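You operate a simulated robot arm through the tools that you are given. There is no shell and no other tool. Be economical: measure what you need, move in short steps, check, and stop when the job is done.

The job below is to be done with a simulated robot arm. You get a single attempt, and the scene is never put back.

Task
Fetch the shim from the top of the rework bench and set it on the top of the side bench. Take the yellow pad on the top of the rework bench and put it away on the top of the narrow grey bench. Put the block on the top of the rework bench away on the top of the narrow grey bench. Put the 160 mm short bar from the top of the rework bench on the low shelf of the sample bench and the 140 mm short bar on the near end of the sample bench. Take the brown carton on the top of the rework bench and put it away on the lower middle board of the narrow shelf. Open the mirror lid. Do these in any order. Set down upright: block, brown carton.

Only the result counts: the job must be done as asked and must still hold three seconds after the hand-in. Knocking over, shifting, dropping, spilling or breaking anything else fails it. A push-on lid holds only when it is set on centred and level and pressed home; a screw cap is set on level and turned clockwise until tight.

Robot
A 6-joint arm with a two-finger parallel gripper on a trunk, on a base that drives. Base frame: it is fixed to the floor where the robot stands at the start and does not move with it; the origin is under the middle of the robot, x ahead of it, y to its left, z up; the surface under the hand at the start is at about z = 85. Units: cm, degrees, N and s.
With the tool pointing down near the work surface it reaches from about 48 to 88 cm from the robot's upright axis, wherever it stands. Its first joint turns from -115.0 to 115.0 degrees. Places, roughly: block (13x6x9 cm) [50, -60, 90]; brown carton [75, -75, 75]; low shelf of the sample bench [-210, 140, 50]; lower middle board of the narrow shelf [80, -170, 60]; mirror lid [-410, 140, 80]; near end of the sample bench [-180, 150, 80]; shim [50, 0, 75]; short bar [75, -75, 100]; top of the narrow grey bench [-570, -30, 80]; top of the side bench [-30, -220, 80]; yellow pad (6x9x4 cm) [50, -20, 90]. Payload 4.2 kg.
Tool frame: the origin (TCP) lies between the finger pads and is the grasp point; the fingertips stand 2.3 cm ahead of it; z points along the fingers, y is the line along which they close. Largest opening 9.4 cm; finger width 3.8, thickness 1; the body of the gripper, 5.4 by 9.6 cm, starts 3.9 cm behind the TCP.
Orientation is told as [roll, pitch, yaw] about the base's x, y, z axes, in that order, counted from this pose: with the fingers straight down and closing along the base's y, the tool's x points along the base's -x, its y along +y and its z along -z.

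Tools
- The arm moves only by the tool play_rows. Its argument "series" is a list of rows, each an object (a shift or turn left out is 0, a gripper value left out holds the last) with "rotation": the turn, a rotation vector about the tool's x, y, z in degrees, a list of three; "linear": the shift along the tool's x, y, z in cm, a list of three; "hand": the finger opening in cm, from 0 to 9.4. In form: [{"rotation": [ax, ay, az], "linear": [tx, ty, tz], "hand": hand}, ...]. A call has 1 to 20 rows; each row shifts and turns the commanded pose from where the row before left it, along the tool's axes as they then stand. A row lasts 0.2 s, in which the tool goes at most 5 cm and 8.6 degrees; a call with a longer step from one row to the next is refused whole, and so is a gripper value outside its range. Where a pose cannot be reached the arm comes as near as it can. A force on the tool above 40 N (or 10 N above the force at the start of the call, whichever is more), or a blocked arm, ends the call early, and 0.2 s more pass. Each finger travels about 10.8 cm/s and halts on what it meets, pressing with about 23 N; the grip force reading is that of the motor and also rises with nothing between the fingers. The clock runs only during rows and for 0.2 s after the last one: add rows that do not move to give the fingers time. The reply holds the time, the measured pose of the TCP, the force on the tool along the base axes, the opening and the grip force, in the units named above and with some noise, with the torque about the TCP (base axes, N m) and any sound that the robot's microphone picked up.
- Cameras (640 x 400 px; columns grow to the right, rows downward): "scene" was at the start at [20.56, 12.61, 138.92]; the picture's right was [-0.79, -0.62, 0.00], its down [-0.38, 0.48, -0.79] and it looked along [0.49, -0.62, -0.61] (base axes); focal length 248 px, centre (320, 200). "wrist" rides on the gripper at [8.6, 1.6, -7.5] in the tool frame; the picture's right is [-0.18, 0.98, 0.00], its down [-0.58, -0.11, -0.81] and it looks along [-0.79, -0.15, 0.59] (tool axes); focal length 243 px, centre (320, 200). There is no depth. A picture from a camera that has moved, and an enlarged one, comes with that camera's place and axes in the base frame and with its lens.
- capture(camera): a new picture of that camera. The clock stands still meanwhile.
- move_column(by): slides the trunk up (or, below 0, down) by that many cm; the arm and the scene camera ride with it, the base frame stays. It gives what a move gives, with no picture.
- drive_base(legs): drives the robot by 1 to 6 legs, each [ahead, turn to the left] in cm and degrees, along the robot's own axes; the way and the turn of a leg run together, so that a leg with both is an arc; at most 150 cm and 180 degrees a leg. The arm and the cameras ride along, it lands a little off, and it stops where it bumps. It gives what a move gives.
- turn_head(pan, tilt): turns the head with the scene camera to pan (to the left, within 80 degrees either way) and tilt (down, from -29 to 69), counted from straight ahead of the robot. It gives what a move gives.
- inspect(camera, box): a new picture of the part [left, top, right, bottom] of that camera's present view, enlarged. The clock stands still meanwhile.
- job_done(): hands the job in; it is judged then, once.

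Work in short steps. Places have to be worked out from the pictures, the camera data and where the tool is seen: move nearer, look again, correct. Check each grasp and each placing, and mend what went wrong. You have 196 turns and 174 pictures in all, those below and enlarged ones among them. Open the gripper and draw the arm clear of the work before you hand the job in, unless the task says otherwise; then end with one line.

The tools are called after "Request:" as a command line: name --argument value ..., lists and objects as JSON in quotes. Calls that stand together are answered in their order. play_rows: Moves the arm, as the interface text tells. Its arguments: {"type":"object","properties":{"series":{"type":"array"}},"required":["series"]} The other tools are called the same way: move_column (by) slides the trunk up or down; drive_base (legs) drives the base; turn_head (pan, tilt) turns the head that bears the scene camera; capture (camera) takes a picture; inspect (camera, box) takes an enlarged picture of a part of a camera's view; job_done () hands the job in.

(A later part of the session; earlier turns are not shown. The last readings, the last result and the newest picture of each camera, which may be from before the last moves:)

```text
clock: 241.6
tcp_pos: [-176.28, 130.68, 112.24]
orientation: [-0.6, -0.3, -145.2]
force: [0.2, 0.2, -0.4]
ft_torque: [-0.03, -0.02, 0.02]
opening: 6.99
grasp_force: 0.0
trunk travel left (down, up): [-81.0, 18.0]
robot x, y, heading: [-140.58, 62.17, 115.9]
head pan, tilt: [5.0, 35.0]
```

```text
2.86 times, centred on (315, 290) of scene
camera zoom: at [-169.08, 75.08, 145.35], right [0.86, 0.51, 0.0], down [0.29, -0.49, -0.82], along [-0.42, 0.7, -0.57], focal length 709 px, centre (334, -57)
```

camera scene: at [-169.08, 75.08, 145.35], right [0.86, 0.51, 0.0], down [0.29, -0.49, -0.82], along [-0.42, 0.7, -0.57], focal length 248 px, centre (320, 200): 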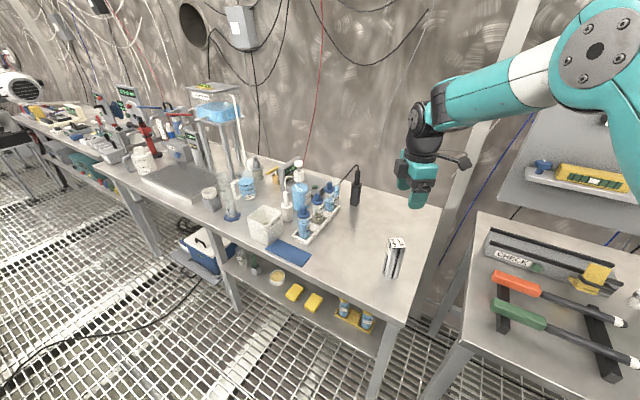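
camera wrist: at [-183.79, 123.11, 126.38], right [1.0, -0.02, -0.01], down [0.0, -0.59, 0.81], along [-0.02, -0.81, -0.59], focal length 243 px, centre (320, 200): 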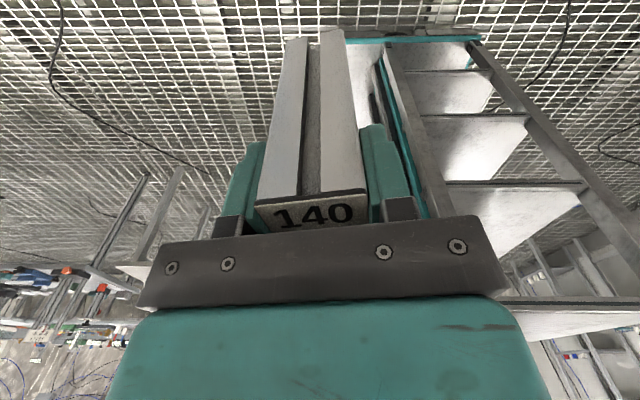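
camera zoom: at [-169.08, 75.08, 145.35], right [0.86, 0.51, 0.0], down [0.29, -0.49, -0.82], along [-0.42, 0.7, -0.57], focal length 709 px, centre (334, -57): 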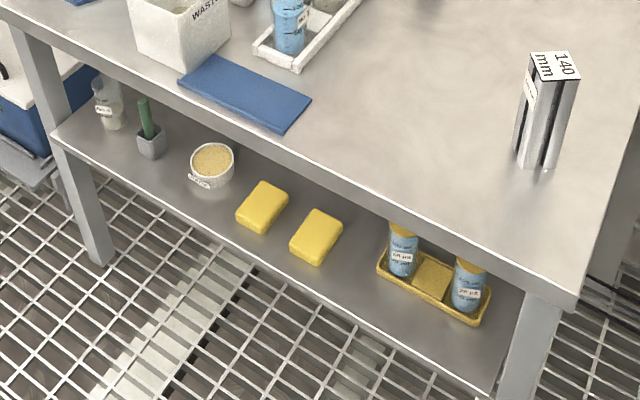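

The 140 bar stands on the near end. The low shelf has a gap between the sponge and the bottle tray (x≈-196). I'll fetch the 160 bar now: retract/raise the arm and drive back to the rework bench.

Request:
play_rows --series '[{"linear": [0, 0, -4.5], "hand": 9}, {"linear": [-0.65, 4.9, 0]}, {"linear": [-0.65, 4.9, 0]}, {"linear": [-0.65, 4.9, 0]}, {}]'

Request:
drive_base --legs '[[0, 50], [-75, 0], [0, -150], [0, -61], [78, 0], [0, 45]]'

Request:
turn_head --pan -5 --tilt 42

Request:
capture --camera "scene"

```text
clock: 242.8
tcp_pos: [-169.4, 117.29, 116.54]
orientation: [-0.8, -0.2, -145.2]
force: [0.2, 0.5, -0.4]
ft_torque: [-0.02, 0.03, -0.03]
opening: 9.0
grasp_force: 0.1
trunk travel left (down, up): [-81.0, 18.0]
robot x, y, heading: [-140.57, 62.74, 115.7]
head pan, tilt: [5.0, 35.0]
```

```text
clock: 264.0
tcp_pos: [46.93, -16.46, 116.43]
orientation: [-0.8, -0.2, 95.6]
force: [1.0, -0.3, -0.4]
ft_torque: [0.03, 0.04, 0.0]
opening: 8.97
grasp_force: 0.0
trunk travel left (down, up): [-81.0, 18.0]
robot x, y, heading: [-15.36, -14.94, -3.4]
head pan, tilt: [5.0, 35.0]
```

```text
clock: 264.7
tcp_pos: [46.8, -16.58, 116.39]
orientation: [-0.7, -0.2, 95.6]
force: [-0.4, 0.1, -0.5]
ft_torque: [-0.01, -0.01, -0.02]
opening: 8.99
grasp_force: 0.2
trunk travel left (down, up): [-81.0, 18.0]
robot x, y, heading: [-15.5, -14.89, -3.4]
head pan, tilt: [-5.0, 42.0]
```

```text
79 pictures are left
camera scene: at [9.23, 2.34, 144.3], right [-0.15, -0.99, 0.0], down [-0.66, 0.1, -0.74], along [0.74, -0.11, -0.67], focal length 248 px, centre (320, 200)
```

scene: 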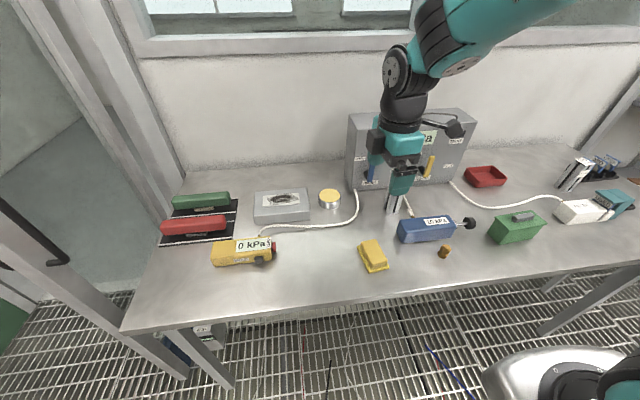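

The 160 bar is at about (66.2,-30.3), axis-aligned. Rotate the tool to yaw 0 (closing along y) and move above it.

Request:
play_rows --series '[{"rotation": [0, 0, 8]}, {"rotation": [0, 0, 8]}, {"rotation": [0, 0, 8]}, {"rotation": [0, 0, 8]}, {"rotation": [0, 0, 8]}, {"rotation": [0, 0, 8]}, {"rotation": [0, 0, 8]}, {"rotation": [0, 0, 8]}, {"rotation": [0, 0, 8]}, {"rotation": [0, 0, 8]}, {"rotation": [0, 0, 8]}, {"rotation": [0, 0, 7.6]}, {"linear": [-3.9, -2.74, 0]}, {"linear": [-3.9, -2.74, 0]}, {"linear": [-2.5, -2.74, 0]}, {"linear": [0, -2.74, 0]}, {"linear": [0, -2.74, 0]}, {}]'

Request:
capture --camera "wrist"

```text
clock: 268.5
tcp_pos: [57.07, -30.11, 116.53]
orientation: [0.3, -0.7, 0.0]
force: [1.1, -0.8, 0.5]
ft_torque: [0.0, 0.03, 0.01]
opening: 9.0
grasp_force: 0.0
trunk travel left (down, up): [-81.0, 18.0]
robot x, y, heading: [-15.1, -14.84, -3.5]
head pan, tilt: [-5.0, 42.0]
```

```text
78 pictures are left
camera wrist: at [48.39, -28.62, 123.94], right [0.18, 0.98, 0.01], down [0.57, -0.11, 0.81], along [0.8, -0.14, -0.58], focal length 243 px, centre (320, 200)
```

wrist: 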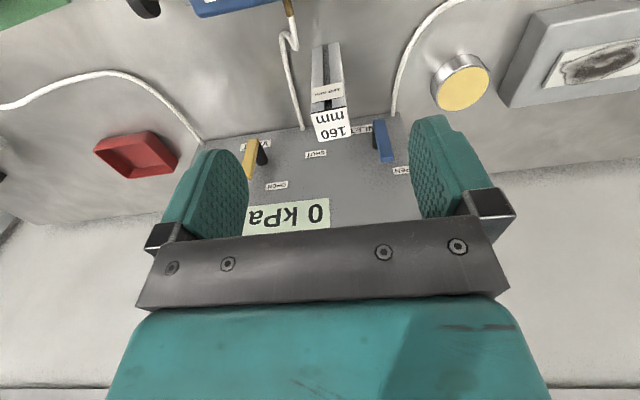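

Bar top at ≈(65.8,-30.2) between the levers. Narrow the opening to 6.4, move over it and descend.

Request:
play_rows --series '[{"linear": [-4.4, 0, 0], "hand": 6.4}, {"linear": [-4.4, 0, 0]}, {"linear": [0, 0, 4.5]}, {"linear": [0, 0, 4.5]}, {"linear": [0, 0, 3.5]}, {}]'

Request:
inspect --camera "scene" --box '[330, 60, 490, 220]'

Request:
capture --camera "wrist"

```text
clock: 269.9
tcp_pos: [66.15, -30.07, 104.0]
orientation: [0.4, -0.8, 0.0]
force: [-0.1, -0.1, 0.5]
ft_torque: [0.04, -0.03, 0.02]
opening: 6.4
grasp_force: 0.0
trunk travel left (down, up): [-81.0, 18.0]
robot x, y, heading: [-15.32, -15.11, -3.3]
head pan, tilt: [-5.0, 42.0]
```

```text
2.50 times, centred on (410, 140) of scene
camera zoom: at [9.23, 2.34, 144.3], right [-0.15, -0.99, 0.0], down [-0.66, 0.1, -0.74], along [0.74, -0.11, -0.67], focal length 621 px, centre (95, 350)
```

zoom: 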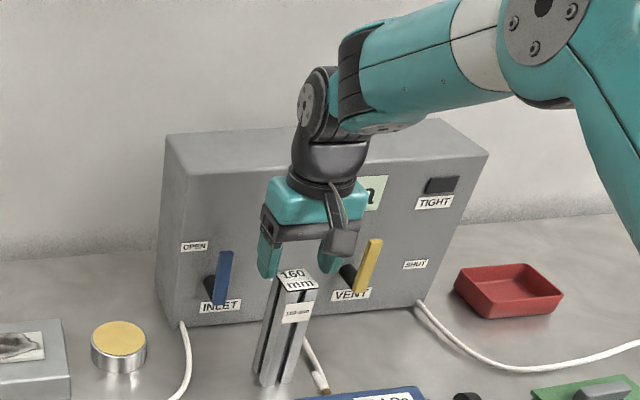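

```text
76 pictures are left
camera wrist: at [57.39, -28.53, 111.46], right [0.18, 0.98, 0.01], down [0.57, -0.11, 0.81], along [0.8, -0.14, -0.58], focal length 243 px, centre (320, 200)
```

wrist: 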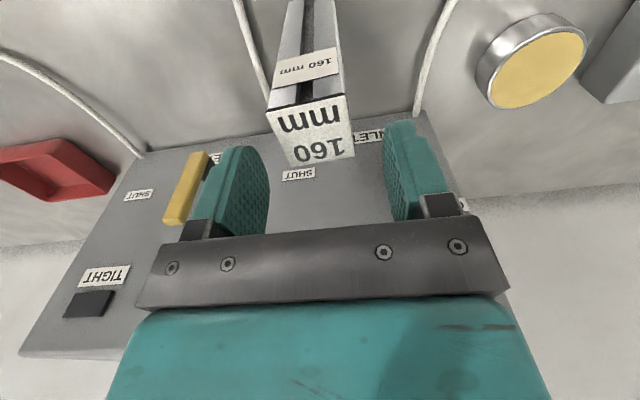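

Centred. Descend 6 cm, grip and lift.

Request:
play_rows --series '[{"linear": [0, 0, 3]}, {"linear": [0, 0, 3]}, {"hand": 2.5}, {"hand": 2.5}, {"hand": 2.5}, {"hand": 2.5}]'

Request:
play_rows --series '[{"linear": [0, 0, -2]}, {"linear": [0, 0, -4]}, {"linear": [0, 0, -4]}, {"linear": [0, 0, -4]}, {"linear": [0, 0, -4]}, {"linear": [0, 0, -4]}, {}]'

Request:
capture --camera "scene"

```text
clock: 271.3
tcp_pos: [66.07, -30.02, 98.11]
orientation: [0.4, -0.7, -0.1]
force: [0.2, -0.5, 0.1]
ft_torque: [0.01, 0.02, -0.04]
opening: 3.99
grasp_force: 23.2
trunk travel left (down, up): [-81.0, 18.0]
robot x, y, heading: [-15.36, -14.85, -3.6]
head pan, tilt: [-5.0, 42.0]
```

```text
clock: 272.9
tcp_pos: [65.95, -30.29, 120.24]
orientation: [0.4, -0.7, 0.0]
force: [0.1, 0.3, -2.3]
ft_torque: [0.01, -0.03, 0.02]
opening: 4.01
grasp_force: 23.1
trunk travel left (down, up): [-81.0, 18.0]
robot x, y, heading: [-15.13, -14.92, -3.3]
head pan, tilt: [-5.0, 42.0]
```

```text
75 pictures are left
camera scene: at [9.24, 2.33, 144.3], right [-0.15, -0.99, 0.0], down [-0.66, 0.1, -0.74], along [0.74, -0.11, -0.67], focal length 248 px, centre (320, 200)
```

scene: 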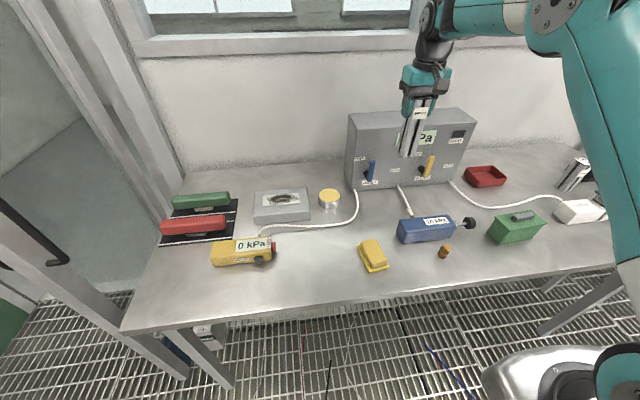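

160 bar held. Retract and drive into the aisle facing -x beside the sample bench.

Request:
play_rows --series '[{"linear": [4.8, 0, 0]}, {"linear": [4.8, 0, 0]}, {"linear": [4.8, 0, 0]}, {"linear": [4.8, 0, 0]}, {}]'

Request:
drive_base --legs '[[0, -42], [-78, 0], [0, 150], [0, 69.5], [120, 0], [0, 5.5]]'

Request:
turn_head --pan -40 --tilt 40

Request:
capture --camera "scene"

```text
clock: 274.1
tcp_pos: [46.54, -30.29, 119.72]
orientation: [0.4, -0.7, 0.0]
force: [0.4, -0.4, -2.6]
ft_torque: [-0.01, -0.01, 0.02]
opening: 3.96
grasp_force: 23.1
trunk travel left (down, up): [-81.0, 18.0]
robot x, y, heading: [-15.9, -15.01, -3.7]
head pan, tilt: [-5.0, 42.0]
```

```text
clock: 295.7
tcp_pos: [-252.15, 63.25, 119.91]
orientation: [0.3, -0.7, -176.5]
force: [0.2, -0.5, -2.2]
ft_torque: [-0.02, 0.03, 0.03]
opening: 3.98
grasp_force: 22.6
trunk travel left (down, up): [-81.0, 18.0]
robot x, y, heading: [-189.43, 51.44, -179.9]
head pan, tilt: [-5.0, 42.0]
```

```text
clock: 296.7
tcp_pos: [-252.15, 63.22, 119.91]
orientation: [0.3, -0.8, -176.6]
force: [0.0, -0.4, -3.2]
ft_torque: [-0.02, 0.01, 0.03]
opening: 4.0
grasp_force: 22.9
trunk travel left (down, up): [-81.0, 18.0]
robot x, y, heading: [-189.29, 51.67, -180.0]
head pan, tilt: [-40.0, 40.0]
```

```text
74 pictures are left
camera scene: at [-210.94, 37.56, 144.59], right [0.64, 0.77, 0.0], down [0.49, -0.41, -0.77], along [-0.59, 0.49, -0.64], focal length 248 px, centre (320, 200)
```

scene: 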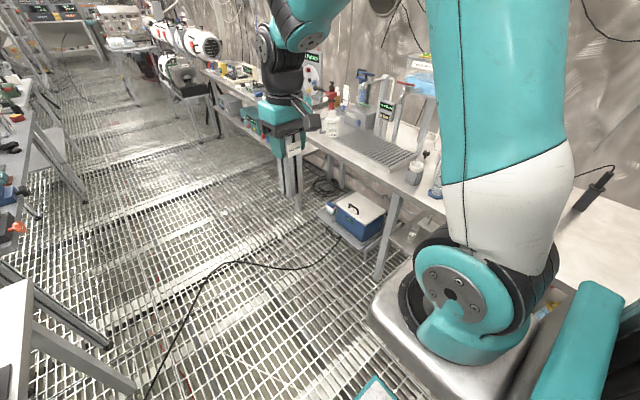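

Swing the arm over to the temporary spot (-192,127) on the bench top.

Request:
play_rows --series '[{"linear": [3.54, -3.34, 0]}, {"linear": [3.54, -3.34, 0]}, {"linear": [3.54, -3.34, 0]}, {"linear": [3.54, -3.34, 0]}, {"linear": [3.54, -3.34, 0]}, {"linear": [3.54, -3.34, 0]}, {"linear": [3.54, -3.34, 0]}, {"linear": [3.54, -3.34, 0]}, {"linear": [3.54, -3.34, 0]}, {"linear": [3.54, -3.34, 0]}, {"linear": [3.54, -3.34, 0]}, {"linear": [3.54, -3.34, 0]}, {"linear": [3.54, -3.34, 0]}, {"linear": [3.54, -3.34, 0]}, {"linear": [3.54, -3.34, 0]}, {"linear": [3.54, -3.34, 0]}, {"linear": [3.54, -3.34, 0]}, {"linear": [3.54, -3.34, 0]}, {}]'

Request:
capture --camera "wrist"

Request:
turn_head --pan -80 --tilt 40

Request:
capture --camera "scene"

```text
clock: 300.7
tcp_pos: [-194.77, 123.55, 118.56]
orientation: [0.5, -0.2, -176.6]
force: [-0.6, 0.1, -2.7]
ft_torque: [-0.03, -0.05, -0.01]
opening: 4.0
grasp_force: 23.2
out of reach, approached as far as the arm can: row 17, 18
trunk travel left (down, up): [-81.0, 18.0]
robot x, y, heading: [-189.24, 51.62, -179.9]
head pan, tilt: [-40.0, 40.0]
```

```text
73 pictures are left
camera wrist: at [-186.04, 122.43, 126.13], right [-0.12, -0.99, 0.01], down [-0.59, 0.08, 0.81], along [-0.8, 0.09, -0.59], focal length 243 px, centre (320, 200)
```

wrist: 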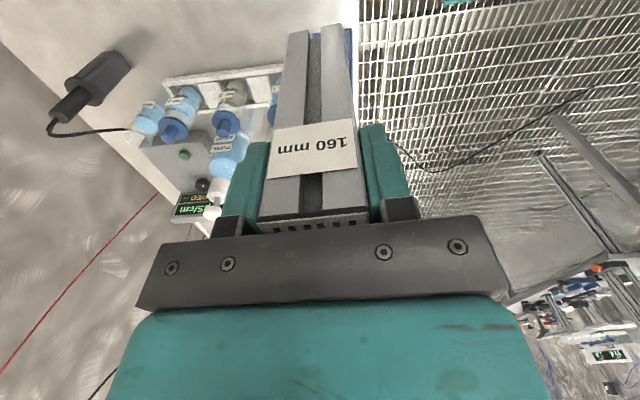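

```text
clock: 301.8
tcp_pos: [-194.77, 123.41, 118.57]
orientation: [0.5, -0.1, -176.5]
force: [0.3, -0.4, -2.2]
ft_torque: [-0.04, 0.0, -0.01]
opening: 3.99
grasp_force: 22.7
trunk travel left (down, up): [-81.0, 18.0]
robot x, y, heading: [-189.2, 51.46, -179.8]
head pan, tilt: [-80.0, 40.0]
```

```text
72 pictures are left
camera scene: at [-205.9, 40.5, 144.6], right [0.98, 0.18, 0.0], down [0.11, -0.63, -0.77], along [-0.13, 0.75, -0.64], focal length 248 px, centre (320, 200)
```

scene: 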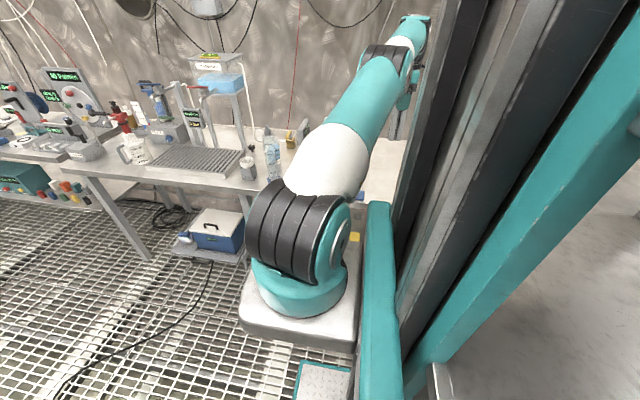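

Lower the bar here: coarse to z≈94.5 then fine.

Request:
play_rows --series '[{"linear": [0, 0, 4]}, {"linear": [0, 0, 4]}, {"linear": [0, 0, 4]}, {"linear": [0, 0, 4]}, {"linear": [0, 0, 4]}, {"linear": [0, 0, 3.5]}, {}]'

Request:
play_rows --series '[{"linear": [0, 0, 0.5]}, {"linear": [0, 0, 0.5]}, {"linear": [0, 0, 0.3]}, {"linear": [0, 0, 0.2]}, {"linear": [0, 0, 0.2]}, {}]'

```text
clock: 303.4
tcp_pos: [-194.49, 124.88, 95.33]
orientation: [0.2, -0.7, -176.5]
force: [0.0, -0.8, -1.9]
ft_torque: [0.0, 0.03, -0.03]
opening: 4.0
grasp_force: 23.3
out of reach, approached as far as the arm can: row 5
trunk travel left (down, up): [-81.0, 18.0]
robot x, y, heading: [-189.16, 51.75, -179.8]
head pan, tilt: [-80.0, 40.0]
```

```text
clock: 304.8
tcp_pos: [-194.65, 124.83, 93.95]
orientation: [0.2, -0.7, -176.5]
force: [0.0, 0.5, -2.0]
ft_torque: [-0.01, -0.02, -0.01]
opening: 3.97
grasp_force: 23.1
out of reach, approached as far as the arm can: row 3
trunk travel left (down, up): [-81.0, 18.0]
robot x, y, heading: [-189.35, 51.78, -180.0]
head pan, tilt: [-80.0, 40.0]
```

Use the trunk for the last centimetre.

Request:
move_column --by -0.7

Request:
play_rows --series '[{"linear": [0, 0, 0.15]}, {"linear": [0, 0, 0.15]}, {}]'

```text
clock: 305.3
tcp_pos: [-194.76, 124.76, 93.17]
orientation: [0.3, -0.7, -176.6]
force: [0.1, 0.2, -2.1]
ft_torque: [0.03, 0.02, 0.02]
opening: 4.0
grasp_force: 22.8
trunk travel left (down, up): [-80.3, 18.7]
robot x, y, heading: [-189.34, 51.62, -180.0]
head pan, tilt: [-80.0, 40.0]
```

```text
clock: 306.1
tcp_pos: [-194.64, 124.75, 92.89]
orientation: [0.3, -0.7, -176.5]
force: [1.6, -0.9, 0.2]
ft_torque: [-0.04, 0.01, 0.02]
opening: 4.01
grasp_force: 23.3
trunk travel left (down, up): [-80.3, 18.7]
robot x, y, heading: [-189.02, 51.39, -179.9]
head pan, tilt: [-80.0, 40.0]
```

Touching. Release, lift clear, back off in y, and rotate the tool toward pointing at the bench.

Request:
play_rows --series '[{"hand": 7}, {"hand": 7}, {"linear": [0, 0, -2]}, {"linear": [0, 0, -4]}, {"linear": [0, 0, -4]}, {"linear": [0, 0, -4]}, {"linear": [0, 0, -4]}, {"linear": [0, 4.5, 0]}, {"linear": [0, 4.5, 0]}, {"linear": [0, 4.5, 0]}, {"linear": [0, 3, 0]}, {}]'

Request:
play_rows --series '[{"rotation": [0, 0, -8.4]}, {"rotation": [0, 0, -8.4]}, {"rotation": [0, 0, -8.4]}, {"rotation": [0, 0, -8.4]}, {"rotation": [0, 0, -8.4]}, {"rotation": [0, 0, -8.4]}, {"rotation": [0, 0, -8.4]}, {"rotation": [0, 0, -8.4]}, {"rotation": [0, 0, -8.4]}, {"rotation": [0, 0, -6.4]}, {}]'

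Request:
play_rows --series '[{"rotation": [0, 8.2, 0]}, {"rotation": [0, 8.2, 0]}, {"rotation": [0, 8.2, 0]}, {"rotation": [0, 8.2, 0]}, {"rotation": [0, 8.2, 0]}, {"rotation": [0, 8.2, 0]}, {"rotation": [0, 8.2, 0]}, {"rotation": [0, 8.2, 0]}, {"rotation": [0, 8.2, 0]}, {"rotation": [0, 8.2, 0]}, {}]'

Request:
capture --camera "wrist"

```text
clock: 308.7
tcp_pos: [-193.49, 108.4, 111.0]
orientation: [0.3, -0.7, -176.4]
force: [-0.5, -0.4, -0.2]
ft_torque: [0.01, -0.01, -0.01]
opening: 7.0
grasp_force: 0.0
trunk travel left (down, up): [-80.3, 18.7]
robot x, y, heading: [-189.39, 51.86, -179.6]
head pan, tilt: [-80.0, 40.0]
```

```text
clock: 311.1
tcp_pos: [-203.45, 113.19, 112.64]
orientation: [-3.6, -1.0, -104.1]
force: [-0.6, -0.4, -0.4]
ft_torque: [-0.02, -0.02, 0.0]
opening: 7.0
grasp_force: 0.1
out of reach, approached as far as the arm can: row 7, 8, 9, 10
trunk travel left (down, up): [-80.3, 18.7]
robot x, y, heading: [-189.24, 51.76, -179.8]
head pan, tilt: [-80.0, 40.0]
```

```text
clock: 313.5
tcp_pos: [-206.56, 113.96, 112.88]
orientation: [-16.0, 81.1, -118.6]
force: [-0.2, -0.4, -0.7]
ft_torque: [-0.02, 0.02, 0.0]
opening: 7.02
grasp_force: 0.0
out of reach, approached as far as the arm can: row 1, 2
trunk travel left (down, up): [-80.3, 18.7]
robot x, y, heading: [-189.03, 51.4, -179.9]
head pan, tilt: [-80.0, 40.0]
```

```text
71 pictures are left
camera wrist: at [-205.94, 107.54, 122.64], right [0.94, -0.24, -0.22], down [-0.32, -0.83, -0.45], along [-0.08, 0.5, -0.86], focal length 243 px, centre (320, 200)
```

wrist: 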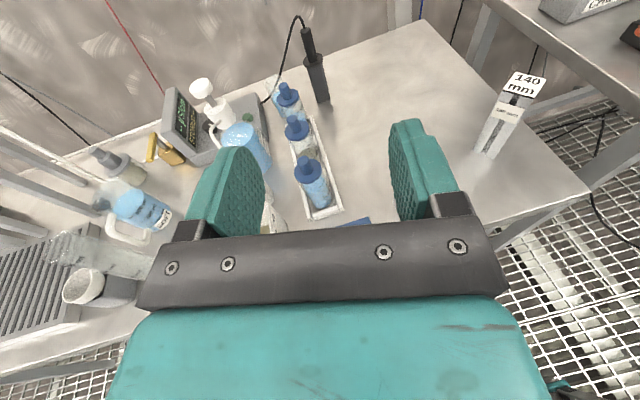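

The tool is nearly horizontal but a minimum-radius limit skews it. Back the base up 25 cm to work at a larger radius, then realign.

Request:
drive_base --legs '[[-25, 0]]'

Request:
play_rows --series '[{"rotation": [8, 0, 0]}, {"rotation": [8, 0, 0]}, {}]'

Request:
capture --camera "wrist"

```text
clock: 315.3
tcp_pos: [-181.64, 114.06, 112.81]
orientation: [-15.8, 81.1, -118.6]
force: [0.2, 0.0, -0.5]
ft_torque: [-0.01, -0.02, 0.03]
opening: 6.99
grasp_force: 0.1
trunk travel left (down, up): [-80.3, 18.7]
robot x, y, heading: [-164.84, 51.87, -179.7]
head pan, tilt: [-80.0, 40.0]
```

```text
clock: 316.1
tcp_pos: [-183.88, 113.9, 112.08]
orientation: [-22.1, 80.2, -116.4]
force: [0.3, 0.3, 0.9]
ft_torque: [0.02, -0.01, -0.01]
opening: 7.01
grasp_force: 0.0
out of reach, approached as far as the arm can: row 1, 2
trunk travel left (down, up): [-80.3, 18.7]
robot x, y, heading: [-164.23, 52.03, -179.9]
head pan, tilt: [-80.0, 40.0]
```

```text
70 pictures are left
camera wrist: at [-182.2, 107.82, 121.88], right [0.96, -0.11, -0.24], down [-0.21, -0.87, -0.44], along [-0.17, 0.47, -0.87], focal length 243 px, centre (320, 200)
```

wrist: 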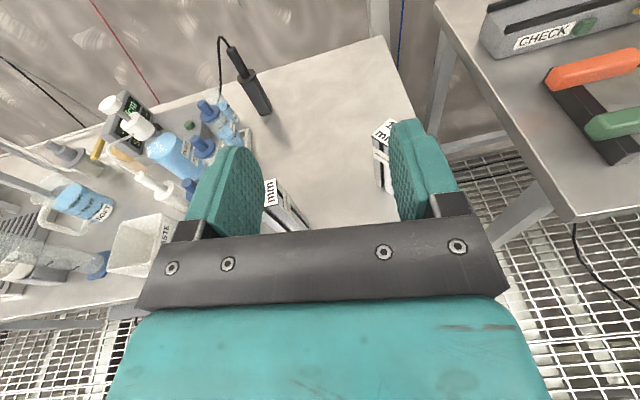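

Tool now points ~86°, nearly level. Move to in front of the 160 bar at z≈93.

Request:
play_rows --series '[{"linear": [-3.9, -1.86, 0.05]}, {"linear": [-3.9, -1.86, 0.05]}, {"linear": [-3.9, -1.86, 0.05]}, {"linear": [-3.9, -1.86, 0.05]}, {"linear": [-3.9, -1.86, 0.05]}, {}]'

Request:
capture --camera "wrist"

```text
clock: 317.5
tcp_pos: [-195.13, 114.56, 93.89]
orientation: [-21.8, 79.9, -116.1]
force: [0.3, 0.4, -0.2]
ft_torque: [-0.01, 0.0, -0.01]
opening: 7.0
grasp_force: 0.0
out of reach, approached as far as the arm can: row 2, 3, 4
trunk travel left (down, up): [-80.3, 18.7]
robot x, y, heading: [-164.03, 52.18, -180.0]
head pan, tilt: [-80.0, 40.0]
```

```text
69 pictures are left
camera wrist: at [-193.36, 108.4, 103.66], right [0.96, -0.11, -0.25], down [-0.21, -0.88, -0.43], along [-0.17, 0.47, -0.87], focal length 243 px, centre (320, 200)
```

wrist: 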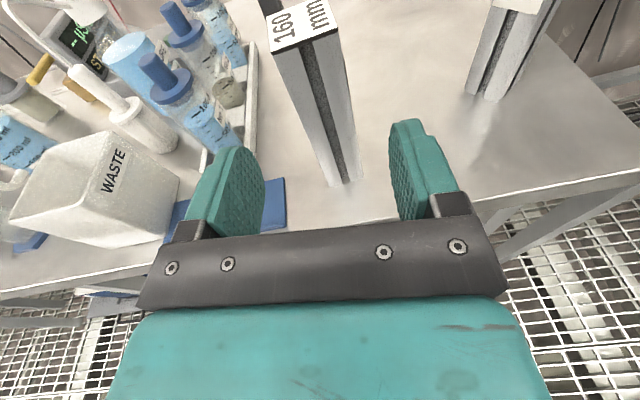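

Bar is straight ahead at (-194.7,124.3). Advance 10 cm and grip.

Request:
play_rows --series '[{"linear": [0.3, 0, 3.5]}, {"linear": [0.3, 0, 3.5]}, {"linear": [0.2, 0, 3.0]}, {}, {"hand": 2.5}, {"hand": 2.5}, {"hand": 2.5}, {"hand": 2.5}]'

Request:
capture --camera "wrist"

```text
clock: 319.3
tcp_pos: [-194.09, 124.38, 93.17]
orientation: [-22.2, 80.1, -116.6]
force: [0.3, 0.5, 0.3]
ft_torque: [0.06, -0.03, -0.01]
opening: 3.96
grasp_force: 23.1
trunk travel left (down, up): [-80.3, 18.7]
robot x, y, heading: [-164.41, 51.69, -180.0]
head pan, tilt: [-80.0, 40.0]
```

```text
68 pictures are left
camera wrist: at [-192.44, 118.18, 102.93], right [0.96, -0.11, -0.25], down [-0.21, -0.87, -0.44], along [-0.17, 0.47, -0.87], focal length 243 px, centre (320, 200)
```

wrist: 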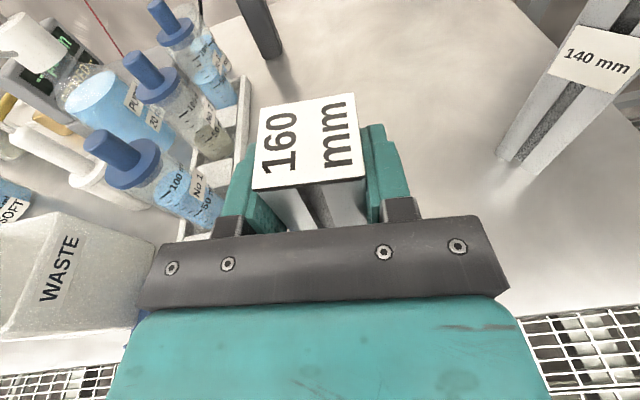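

Gripped at 13.3 cm above the bar base. Lift 18 cm, back the base 16 cm, then retract out in front of the bench.

Request:
play_rows --series '[{"linear": [2.2, -0.13, -0.35]}, {"linear": [4.4, -0.26, -0.7]}, {"linear": [4.4, -0.26, -0.7]}, {"linear": [4.4, -0.26, -0.7]}, {"linear": [2.2, -0.13, -0.35]}, {}]'

Request:
drive_base --legs '[[-16, 0]]'

Request:
play_rows --series '[{"linear": [-0.6, -0.5, -4.8]}, {"linear": [-0.6, -0.5, -4.8]}, {"linear": [-0.6, -2, -4.5]}, {"linear": [-0.6, -3, -3.5]}, {"linear": [-0.6, -3, -3.5]}, {"linear": [-0.3, -4, 0]}, {}]'

Request:
turn_head --pan -50 --tilt 35

Request:
capture --camera "scene"

```text
clock: 320.7
tcp_pos: [-194.03, 124.3, 110.96]
orientation: [-21.9, 80.0, -116.4]
force: [0.3, -0.4, -1.5]
ft_torque: [-0.04, -0.01, -0.04]
opening: 4.0
grasp_force: 23.1
trunk travel left (down, up): [-80.3, 18.7]
robot x, y, heading: [-164.47, 51.76, -179.9]
head pan, tilt: [-80.0, 40.0]
```

```text
clock: 322.2
tcp_pos: [-177.9, 124.45, 110.92]
orientation: [-22.1, 80.0, -116.5]
force: [0.4, 0.1, -2.0]
ft_torque: [0.02, -0.05, 0.03]
opening: 4.0
grasp_force: 22.9
trunk travel left (down, up): [-80.3, 18.7]
robot x, y, heading: [-148.09, 51.54, -180.0]
head pan, tilt: [-80.0, 40.0]
```

```text
clock: 323.8
tcp_pos: [-192.49, 104.29, 111.89]
orientation: [-22.0, 80.1, -116.3]
force: [1.2, -0.3, -3.7]
ft_torque: [-0.02, -0.03, 0.04]
opening: 3.98
grasp_force: 22.7
trunk travel left (down, up): [-80.3, 18.7]
robot x, y, heading: [-148.33, 51.58, -180.1]
head pan, tilt: [-80.0, 40.0]
```

```text
clock: 324.7
tcp_pos: [-192.58, 104.27, 111.93]
orientation: [-22.1, 80.0, -116.5]
force: [-0.9, -0.8, -2.3]
ft_torque: [0.0, 0.0, -0.03]
opening: 3.99
grasp_force: 22.9
trunk travel left (down, up): [-80.3, 18.7]
robot x, y, heading: [-148.19, 51.83, -180.1]
head pan, tilt: [-50.0, 35.0]
```

```text
67 pictures are left
camera scene: at [-169.0, 38.96, 144.65], right [0.77, 0.64, 0.0], down [0.37, -0.44, -0.82], along [-0.53, 0.63, -0.57], focal length 248 px, centre (320, 200)
```

scene: 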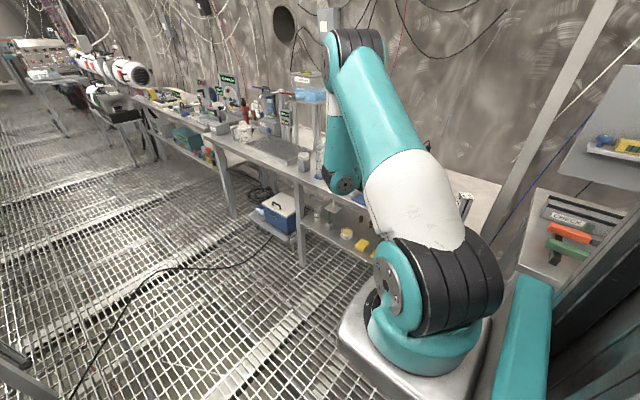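

Good. Lower the trunk 45 cm so the bar is at shelf level in front of the bench, then view.

Request:
move_column --by -40

Request:
move_column --by -4.5

Request:
turn_head --pan -62 --tilt 20

Request:
capture --camera "scene"

Request:
capture --camera "wrist"

```text
clock: 328.5
tcp_pos: [-192.58, 104.27, 71.92]
orientation: [-22.2, 80.1, -116.5]
force: [-0.3, 0.1, -2.8]
ft_torque: [-0.04, -0.01, 0.01]
opening: 3.97
grasp_force: 22.9
trunk travel left (down, up): [-40.3, 58.7]
robot x, y, heading: [-148.45, 51.82, -180.1]
head pan, tilt: [-50.0, 35.0]
```

```text
clock: 329.4
tcp_pos: [-192.57, 104.15, 67.48]
orientation: [-22.1, 80.1, -116.6]
force: [0.2, 0.4, -2.8]
ft_torque: [-0.01, -0.03, -0.02]
opening: 4.0
grasp_force: 22.9
trunk travel left (down, up): [-35.8, 63.2]
robot x, y, heading: [-148.72, 51.89, -180.0]
head pan, tilt: [-50.0, 35.0]
```

```text
clock: 330.2
tcp_pos: [-192.4, 104.32, 67.43]
orientation: [-22.2, 80.1, -116.5]
force: [0.6, -0.3, -3.5]
ft_torque: [-0.03, 0.01, 0.03]
opening: 3.99
grasp_force: 23.1
trunk travel left (down, up): [-35.8, 63.2]
robot x, y, heading: [-148.12, 51.55, -180.0]
head pan, tilt: [-62.0, 20.0]
```

```text
66 pictures are left
camera scene: at [-167.71, 40.42, 102.53], right [0.88, 0.47, 0.0], down [0.16, -0.3, -0.94], along [-0.44, 0.83, -0.34], focal length 248 px, centre (320, 200)
```

scene: 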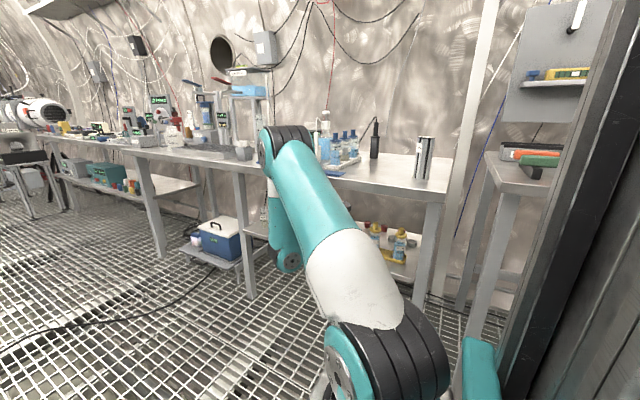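

```text
65 pictures are left
camera wrist: at [-190.75, 98.04, 77.15], right [0.96, -0.11, -0.24], down [-0.21, -0.87, -0.44], along [-0.17, 0.47, -0.87], focal length 243 px, centre (320, 200)
```

wrist: 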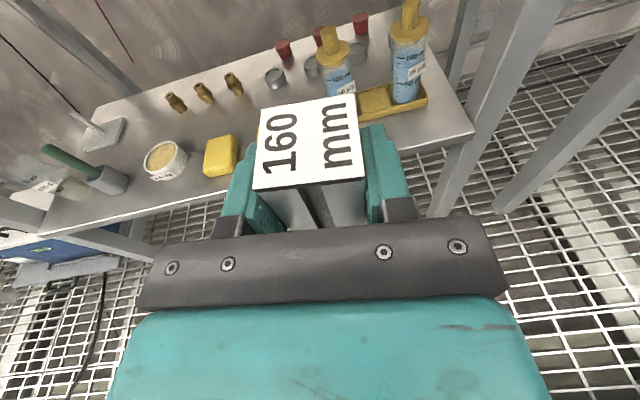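

Wrist view shows the shelf (z≈45) with a free strip in front of the tray (y 121–128, x -200…-170). I'll lower to z≈62 and move in toward (-195.5,125).

Request:
play_rows --series '[{"linear": [-4.88, 0.28, 0.78]}, {"linear": [0.58, -0.96, 4.02]}, {"linear": [0.58, -0.96, 4.02]}, {"linear": [0.58, -0.96, 4.02]}, {"linear": [0.58, -0.96, 4.02]}, {}]'

Request:
capture --camera "wrist"

Request:
capture --camera "scene"

```text
clock: 331.6
tcp_pos: [-194.99, 120.59, 62.27]
orientation: [-21.8, 80.1, -116.4]
force: [0.6, -0.3, -2.1]
ft_torque: [-0.02, 0.0, -0.03]
opening: 3.98
grasp_force: 22.6
trunk travel left (down, up): [-35.8, 63.2]
robot x, y, heading: [-148.22, 51.55, -180.1]
head pan, tilt: [-62.0, 20.0]
```

```text
64 pictures are left
camera wrist: at [-193.24, 114.45, 72.06], right [0.96, -0.11, -0.24], down [-0.21, -0.87, -0.44], along [-0.17, 0.47, -0.87], focal length 243 px, centre (320, 200)
```

wrist: 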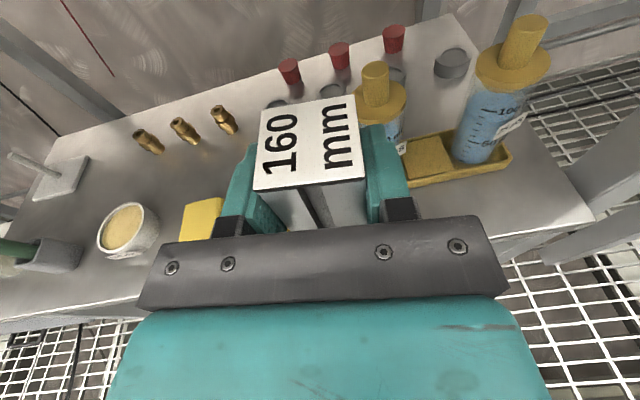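

```text
63 pictures are left
camera scene: at [-167.71, 40.43, 102.54], right [0.88, 0.47, 0.0], down [0.16, -0.3, -0.94], along [-0.44, 0.83, -0.34], focal length 248 px, centre (320, 200)
```

scene: 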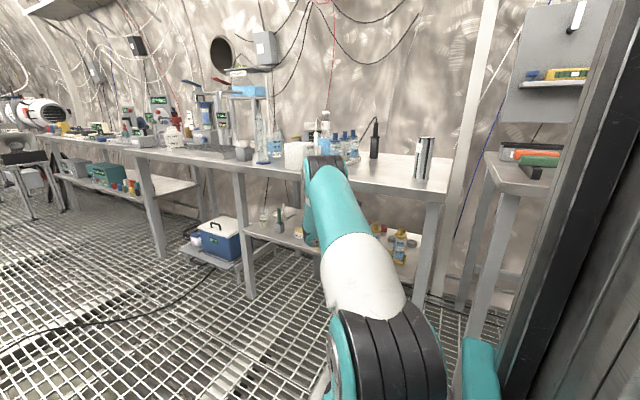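

Path clear. Move in the last 4.4 cm and lower carefully.

Request:
play_rows --series '[{"linear": [0.64, -0.66, 4.3]}, {"linear": [-2.45, 0.14, 0.39]}, {}]'

Request:
capture --camera "wrist"

```text
clock: 332.4
tcp_pos: [-195.29, 125.04, 59.85]
orientation: [-21.9, 80.1, -116.4]
force: [0.0, -0.2, -2.1]
ft_torque: [0.01, 0.0, 0.0]
opening: 3.97
grasp_force: 23.1
trunk travel left (down, up): [-35.8, 63.2]
robot x, y, heading: [-148.04, 51.99, -180.2]
head pan, tilt: [-62.0, 20.0]
```

```text
62 pictures are left
camera wrist: at [-193.53, 118.88, 69.62], right [0.96, -0.11, -0.24], down [-0.21, -0.87, -0.44], along [-0.17, 0.47, -0.87], focal length 243 px, centre (320, 200)
```

wrist: 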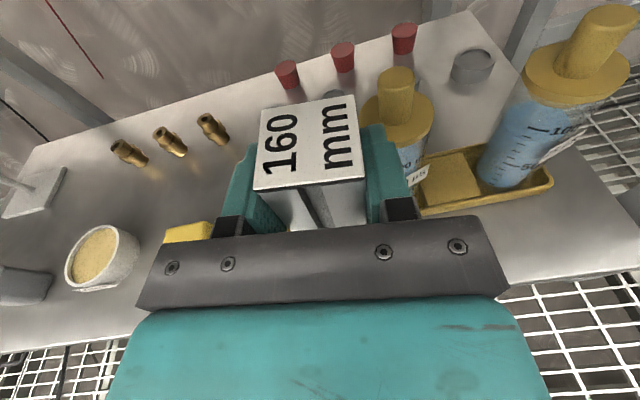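

Clear of tray and bottles. Fine lowering.

Request:
play_rows --series '[{"linear": [-0.5, 0.03, 0.08]}, {"linear": [-0.4, 0.02, 0.06]}, {"linear": [-0.3, 0.02, 0.05]}, {"linear": [-0.2, 0.01, 0.03]}, {}]'

Request:
play_rows --series '[{"linear": [-0.2, 0.01, 0.03]}, {"linear": [-0.2, 0.01, 0.03]}, {"linear": [-0.2, 0.01, 0.03]}, {}]'

```text
clock: 333.6
tcp_pos: [-195.49, 125.12, 58.65]
orientation: [-23.1, 80.2, -117.5]
force: [-1.9, 3.8, 15.7]
ft_torque: [0.1, 0.05, 0.0]
opening: 3.98
grasp_force: 23.0
trunk travel left (down, up): [-35.8, 63.2]
robot x, y, heading: [-148.43, 51.71, -180.0]
head pan, tilt: [-62.0, 20.0]
```

```text
clock: 334.6
tcp_pos: [-195.35, 125.08, 58.06]
orientation: [-22.5, 80.1, -116.8]
force: [-3.6, -1.3, 15.4]
ft_torque: [-0.23, 0.27, -0.02]
opening: 3.99
grasp_force: 22.9
trunk travel left (down, up): [-35.8, 63.2]
robot x, y, heading: [-148.17, 51.8, -179.9]
head pan, tilt: [-62.0, 20.0]
```

Seated (15 N). Open slightly and withdraw straight back.

Request:
play_rows --series '[{"linear": [0.1, 0, 0]}, {"hand": 5.4}, {"hand": 5.4}, {"linear": [0, 0, -1.5]}, {"linear": [0, 0, -2.5]}, {"linear": [0.4, 0, -4]}, {"linear": [0.4, 0, -4]}, {"linear": [0.4, 0, -4]}, {}]'

Request:
capture --camera "wrist"

```text
clock: 336.6
tcp_pos: [-196.56, 109.69, 61.73]
orientation: [-22.3, 80.1, -116.7]
force: [-0.6, -0.2, 0.1]
ft_torque: [-0.03, 0.02, -0.02]
opening: 5.4
grasp_force: 0.0
trunk travel left (down, up): [-35.8, 63.2]
robot x, y, heading: [-148.57, 51.47, -179.9]
head pan, tilt: [-62.0, 20.0]
```

```text
61 pictures are left
camera wrist: at [-194.75, 103.33, 71.52], right [0.96, -0.11, -0.25], down [-0.21, -0.87, -0.44], along [-0.17, 0.47, -0.87], focal length 243 px, centre (320, 200)
```

wrist: 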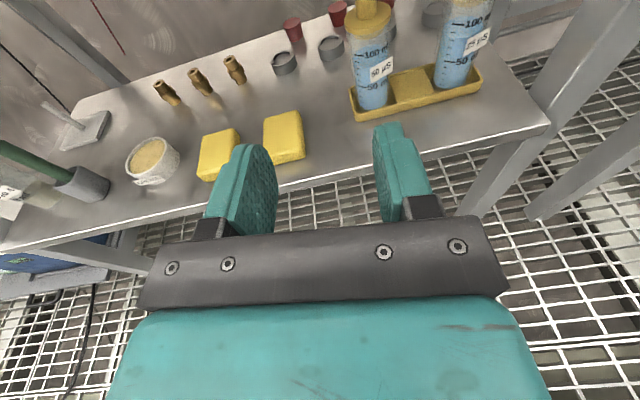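

The bar is not on the shelf where expected. Look for it.

Request:
turn_head --pan -50 --tilt 45

Request:
capture --camera "scene"

Request:
inspect --camera "wrist" --box '[150, 100, 640, 400]'

```text
clock: 337.5
tcp_pos: [-196.49, 109.5, 61.76]
orientation: [-22.0, 80.1, -116.6]
force: [-0.1, 0.0, -0.2]
ft_torque: [0.03, -0.04, 0.01]
opening: 5.39
grasp_force: 0.0
trunk travel left (down, up): [-35.8, 63.2]
robot x, y, heading: [-147.99, 51.83, -179.9]
head pan, tilt: [-50.0, 45.0]
```

```text
60 pictures are left
camera scene: at [-168.56, 38.43, 98.68], right [0.77, 0.64, 0.0], down [0.45, -0.54, -0.71], along [-0.46, 0.54, -0.71], focal length 248 px, centre (320, 200)
```

scene: 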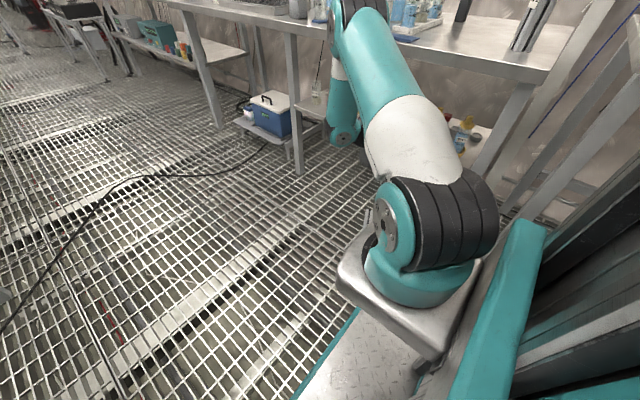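

```text
1.31 times, centred on (395, 250) of wrist
camera zoom: at [-194.77, 103.36, 71.49], right [0.96, -0.11, -0.25], down [-0.21, -0.87, -0.44], along [-0.17, 0.47, -0.87], focal length 317 px, centre (222, 135)
```

zoom: 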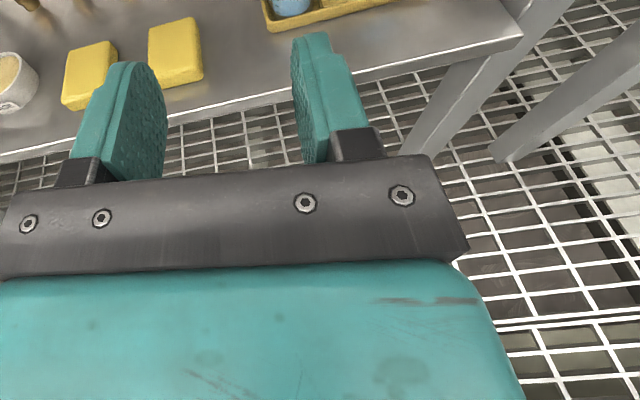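

The bar seems to have tipped off the front edge. Tilt the wrist camera to search the floor.

Request:
play_rows --series '[{"rotation": [0, -8, 0]}, {"rotation": [0, -8, 0]}, {"rotation": [0, -8, 0]}, {"rotation": [0, -8, 0]}, {}]'

Request:
capture --camera "wrist"

Request:
turn_head --pan -70 --tilt 65

Request:
capture --camera "scene"

```text
clock: 338.7
tcp_pos: [-196.52, 109.54, 61.91]
orientation: [-5.5, 48.7, -98.9]
force: [-0.3, -0.2, -0.5]
ft_torque: [0.02, 0.03, 0.0]
opening: 5.4
grasp_force: 0.1
trunk travel left (down, up): [-35.8, 63.2]
robot x, y, heading: [-148.07, 51.82, -179.9]
head pan, tilt: [-50.0, 45.0]
```

```text
58 pictures are left
camera wrist: at [-194.11, 109.37, 73.17], right [0.96, -0.2, -0.2], down [-0.18, -0.98, 0.1], along [-0.22, -0.06, -0.97], focal length 243 px, centre (320, 200)
```

wrist: 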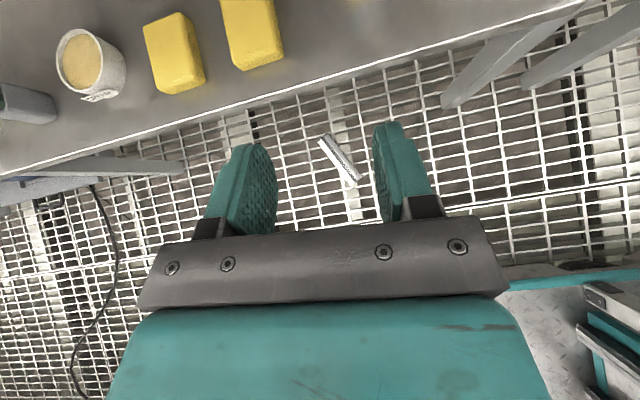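

```text
clock: 339.5
tcp_pos: [-196.49, 109.43, 61.74]
orientation: [-5.7, 48.7, -99.0]
force: [-0.1, 0.5, 1.0]
ft_torque: [0.01, 0.01, -0.02]
opening: 5.39
grasp_force: 0.0
trunk travel left (down, up): [-35.8, 63.2]
robot x, y, heading: [-147.83, 51.94, -180.1]
head pan, tilt: [-70.0, 65.0]
```

```text
57 pictures are left
camera scene: at [-165.41, 37.9, 96.17], right [0.94, 0.34, 0.0], down [0.31, -0.85, -0.42], along [-0.15, 0.4, -0.91], focal length 248 px, centre (320, 200)
```

scene: 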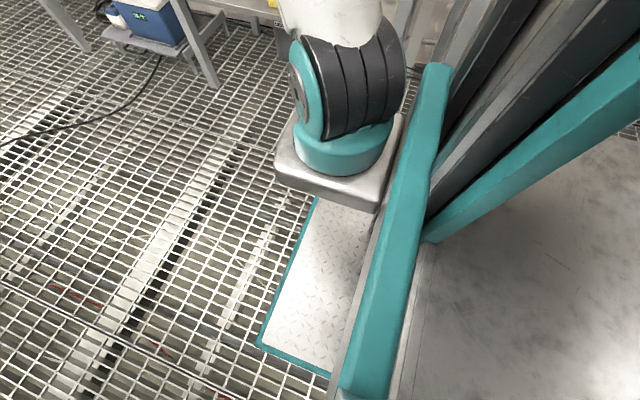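

The bar lies on the floor grating near (-202.5,116), lengthwise along ~116°. I'll pick it up lying, with a tilted tool aligned to its axis, and lay it on the shelf. Move the base 6 cm ahead, lower the trunk fully, and turn the tool to 116°.

Request:
drive_base --legs '[[6, 0]]'

Request:
move_column --by -35

Request:
play_rows --series '[{"rotation": [6.3, 0, -5.6], "hand": 8}, {"rotation": [6.3, 0, -5.6]}, {"rotation": [6.3, 0, -5.6]}, {"rotation": [6.3, 0, -5.6]}, {}]'

Request:
capture --camera "wrist"

```text
clock: 340.5
tcp_pos: [-202.38, 109.42, 61.74]
orientation: [-5.5, 48.6, -99.0]
force: [0.0, -0.7, 0.0]
ft_torque: [0.01, -0.01, 0.01]
opening: 5.41
grasp_force: 0.0
trunk travel left (down, up): [-35.8, 63.2]
robot x, y, heading: [-154.23, 51.54, -180.1]
head pan, tilt: [-70.0, 65.0]
```

```text
clock: 343.9
tcp_pos: [-202.49, 109.53, 26.74]
orientation: [-5.6, 48.7, -99.0]
force: [-0.5, -0.7, -1.1]
ft_torque: [-0.02, 0.02, -0.02]
opening: 5.4
grasp_force: 0.0
trunk travel left (down, up): [-0.8, 98.2]
robot x, y, heading: [-154.11, 51.67, -179.9]
head pan, tilt: [-70.0, 65.0]
```

```text
clock: 345.1
tcp_pos: [-202.53, 109.54, 26.84]
orientation: [-4.8, 50.4, -70.3]
force: [0.4, 0.6, -0.3]
ft_torque: [0.02, -0.02, 0.02]
opening: 8.0
grasp_force: 0.0
out of reach, approached as far as the arm can: row 4
trunk travel left (down, up): [-0.8, 98.2]
robot x, y, heading: [-154.02, 51.64, -180.0]
head pan, tilt: [-70.0, 65.0]
```

```text
56 pictures are left
camera wrist: at [-200.3, 110.12, 38.22], right [0.94, 0.28, -0.19], down [0.3, -0.95, 0.07], along [-0.17, -0.12, -0.98], focal length 243 px, centre (320, 200)
```

wrist: 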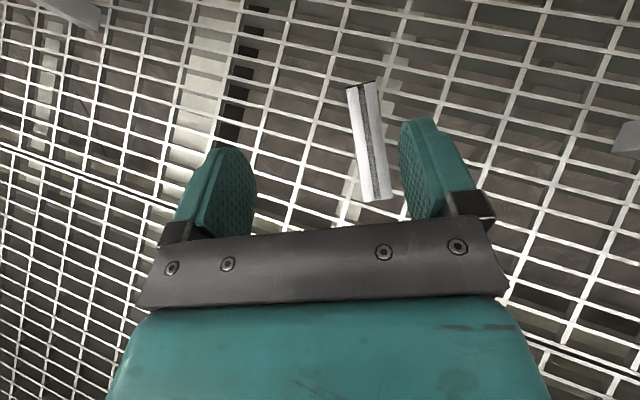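

Bar axis az≈116°, grip point ≈(-200.9,113.1). Approach partway and re-check.

Request:
play_rows --series '[{"linear": [-2.9, 0.8, 3.0]}, {"linear": [-2.9, 0.8, 3.0]}, {"linear": [-2.9, 0.8, 3.0]}, {"linear": [-2.9, 0.8, 3.0]}, {}]'

Request:
capture --camera "wrist"

```text
clock: 346.3
tcp_pos: [-202.28, 111.35, 9.96]
orientation: [-4.7, 50.5, -70.8]
force: [-0.4, 0.7, 0.3]
ft_torque: [-0.01, -0.03, 0.02]
opening: 8.0
grasp_force: 0.0
out of reach, approached as far as the arm can: row 2, 3, 4
trunk travel left (down, up): [-0.8, 98.2]
robot x, y, heading: [-154.27, 51.63, -179.8]
head pan, tilt: [-70.0, 65.0]
```

```text
55 pictures are left
camera wrist: at [-200.3, 111.95, 21.4], right [0.94, 0.27, -0.19], down [0.29, -0.96, 0.07], along [-0.17, -0.12, -0.98], focal length 243 px, centre (320, 200)
```

wrist: 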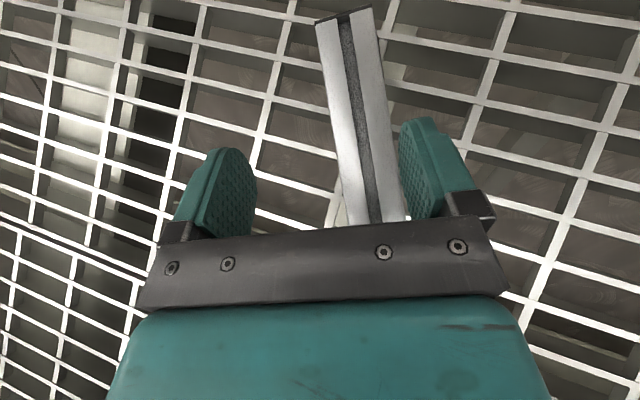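

Need ~2.4 cm shift along the closing axis; do it with the base (back 2.6 cm), then lower.

Request:
drive_base --legs '[[-2.6, 0]]'

Request:
play_rows --series '[{"linear": [-2.2, 0, 2.0]}, {"linear": [-1.8, 0, 1.6]}, {}]'

Request:
capture --camera "wrist"

```text
clock: 347.1
tcp_pos: [-199.9, 111.31, 9.98]
orientation: [-4.6, 50.3, -70.8]
force: [0.2, 1.3, -1.0]
ft_torque: [-0.01, 0.0, 0.02]
opening: 7.99
grasp_force: 0.0
trunk travel left (down, up): [-0.8, 98.2]
robot x, y, heading: [-151.34, 51.91, -180.1]
head pan, tilt: [-70.0, 65.0]
```

```text
clock: 347.9
tcp_pos: [-200.09, 111.53, 4.65]
orientation: [-4.6, 50.5, -70.9]
force: [0.0, 0.4, 0.0]
ft_torque: [-0.03, 0.0, -0.03]
opening: 8.03
grasp_force: 0.0
trunk travel left (down, up): [-0.8, 98.2]
robot x, y, heading: [-151.38, 52.18, -180.1]
head pan, tilt: [-70.0, 65.0]
```

```text
54 pictures are left
camera wrist: at [-198.04, 112.12, 16.03], right [0.94, 0.27, -0.19], down [0.29, -0.96, 0.07], along [-0.17, -0.12, -0.98], focal length 243 px, centre (320, 200)
```

wrist: 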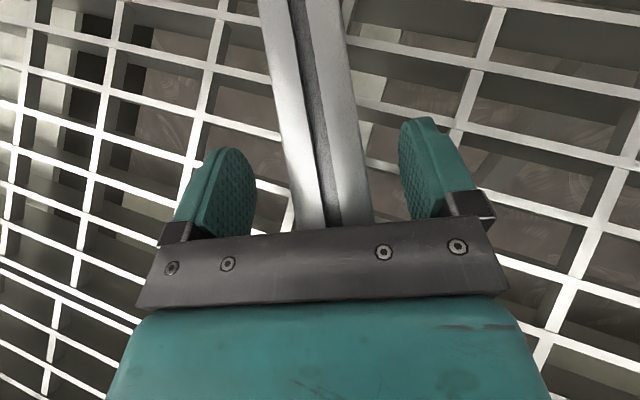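

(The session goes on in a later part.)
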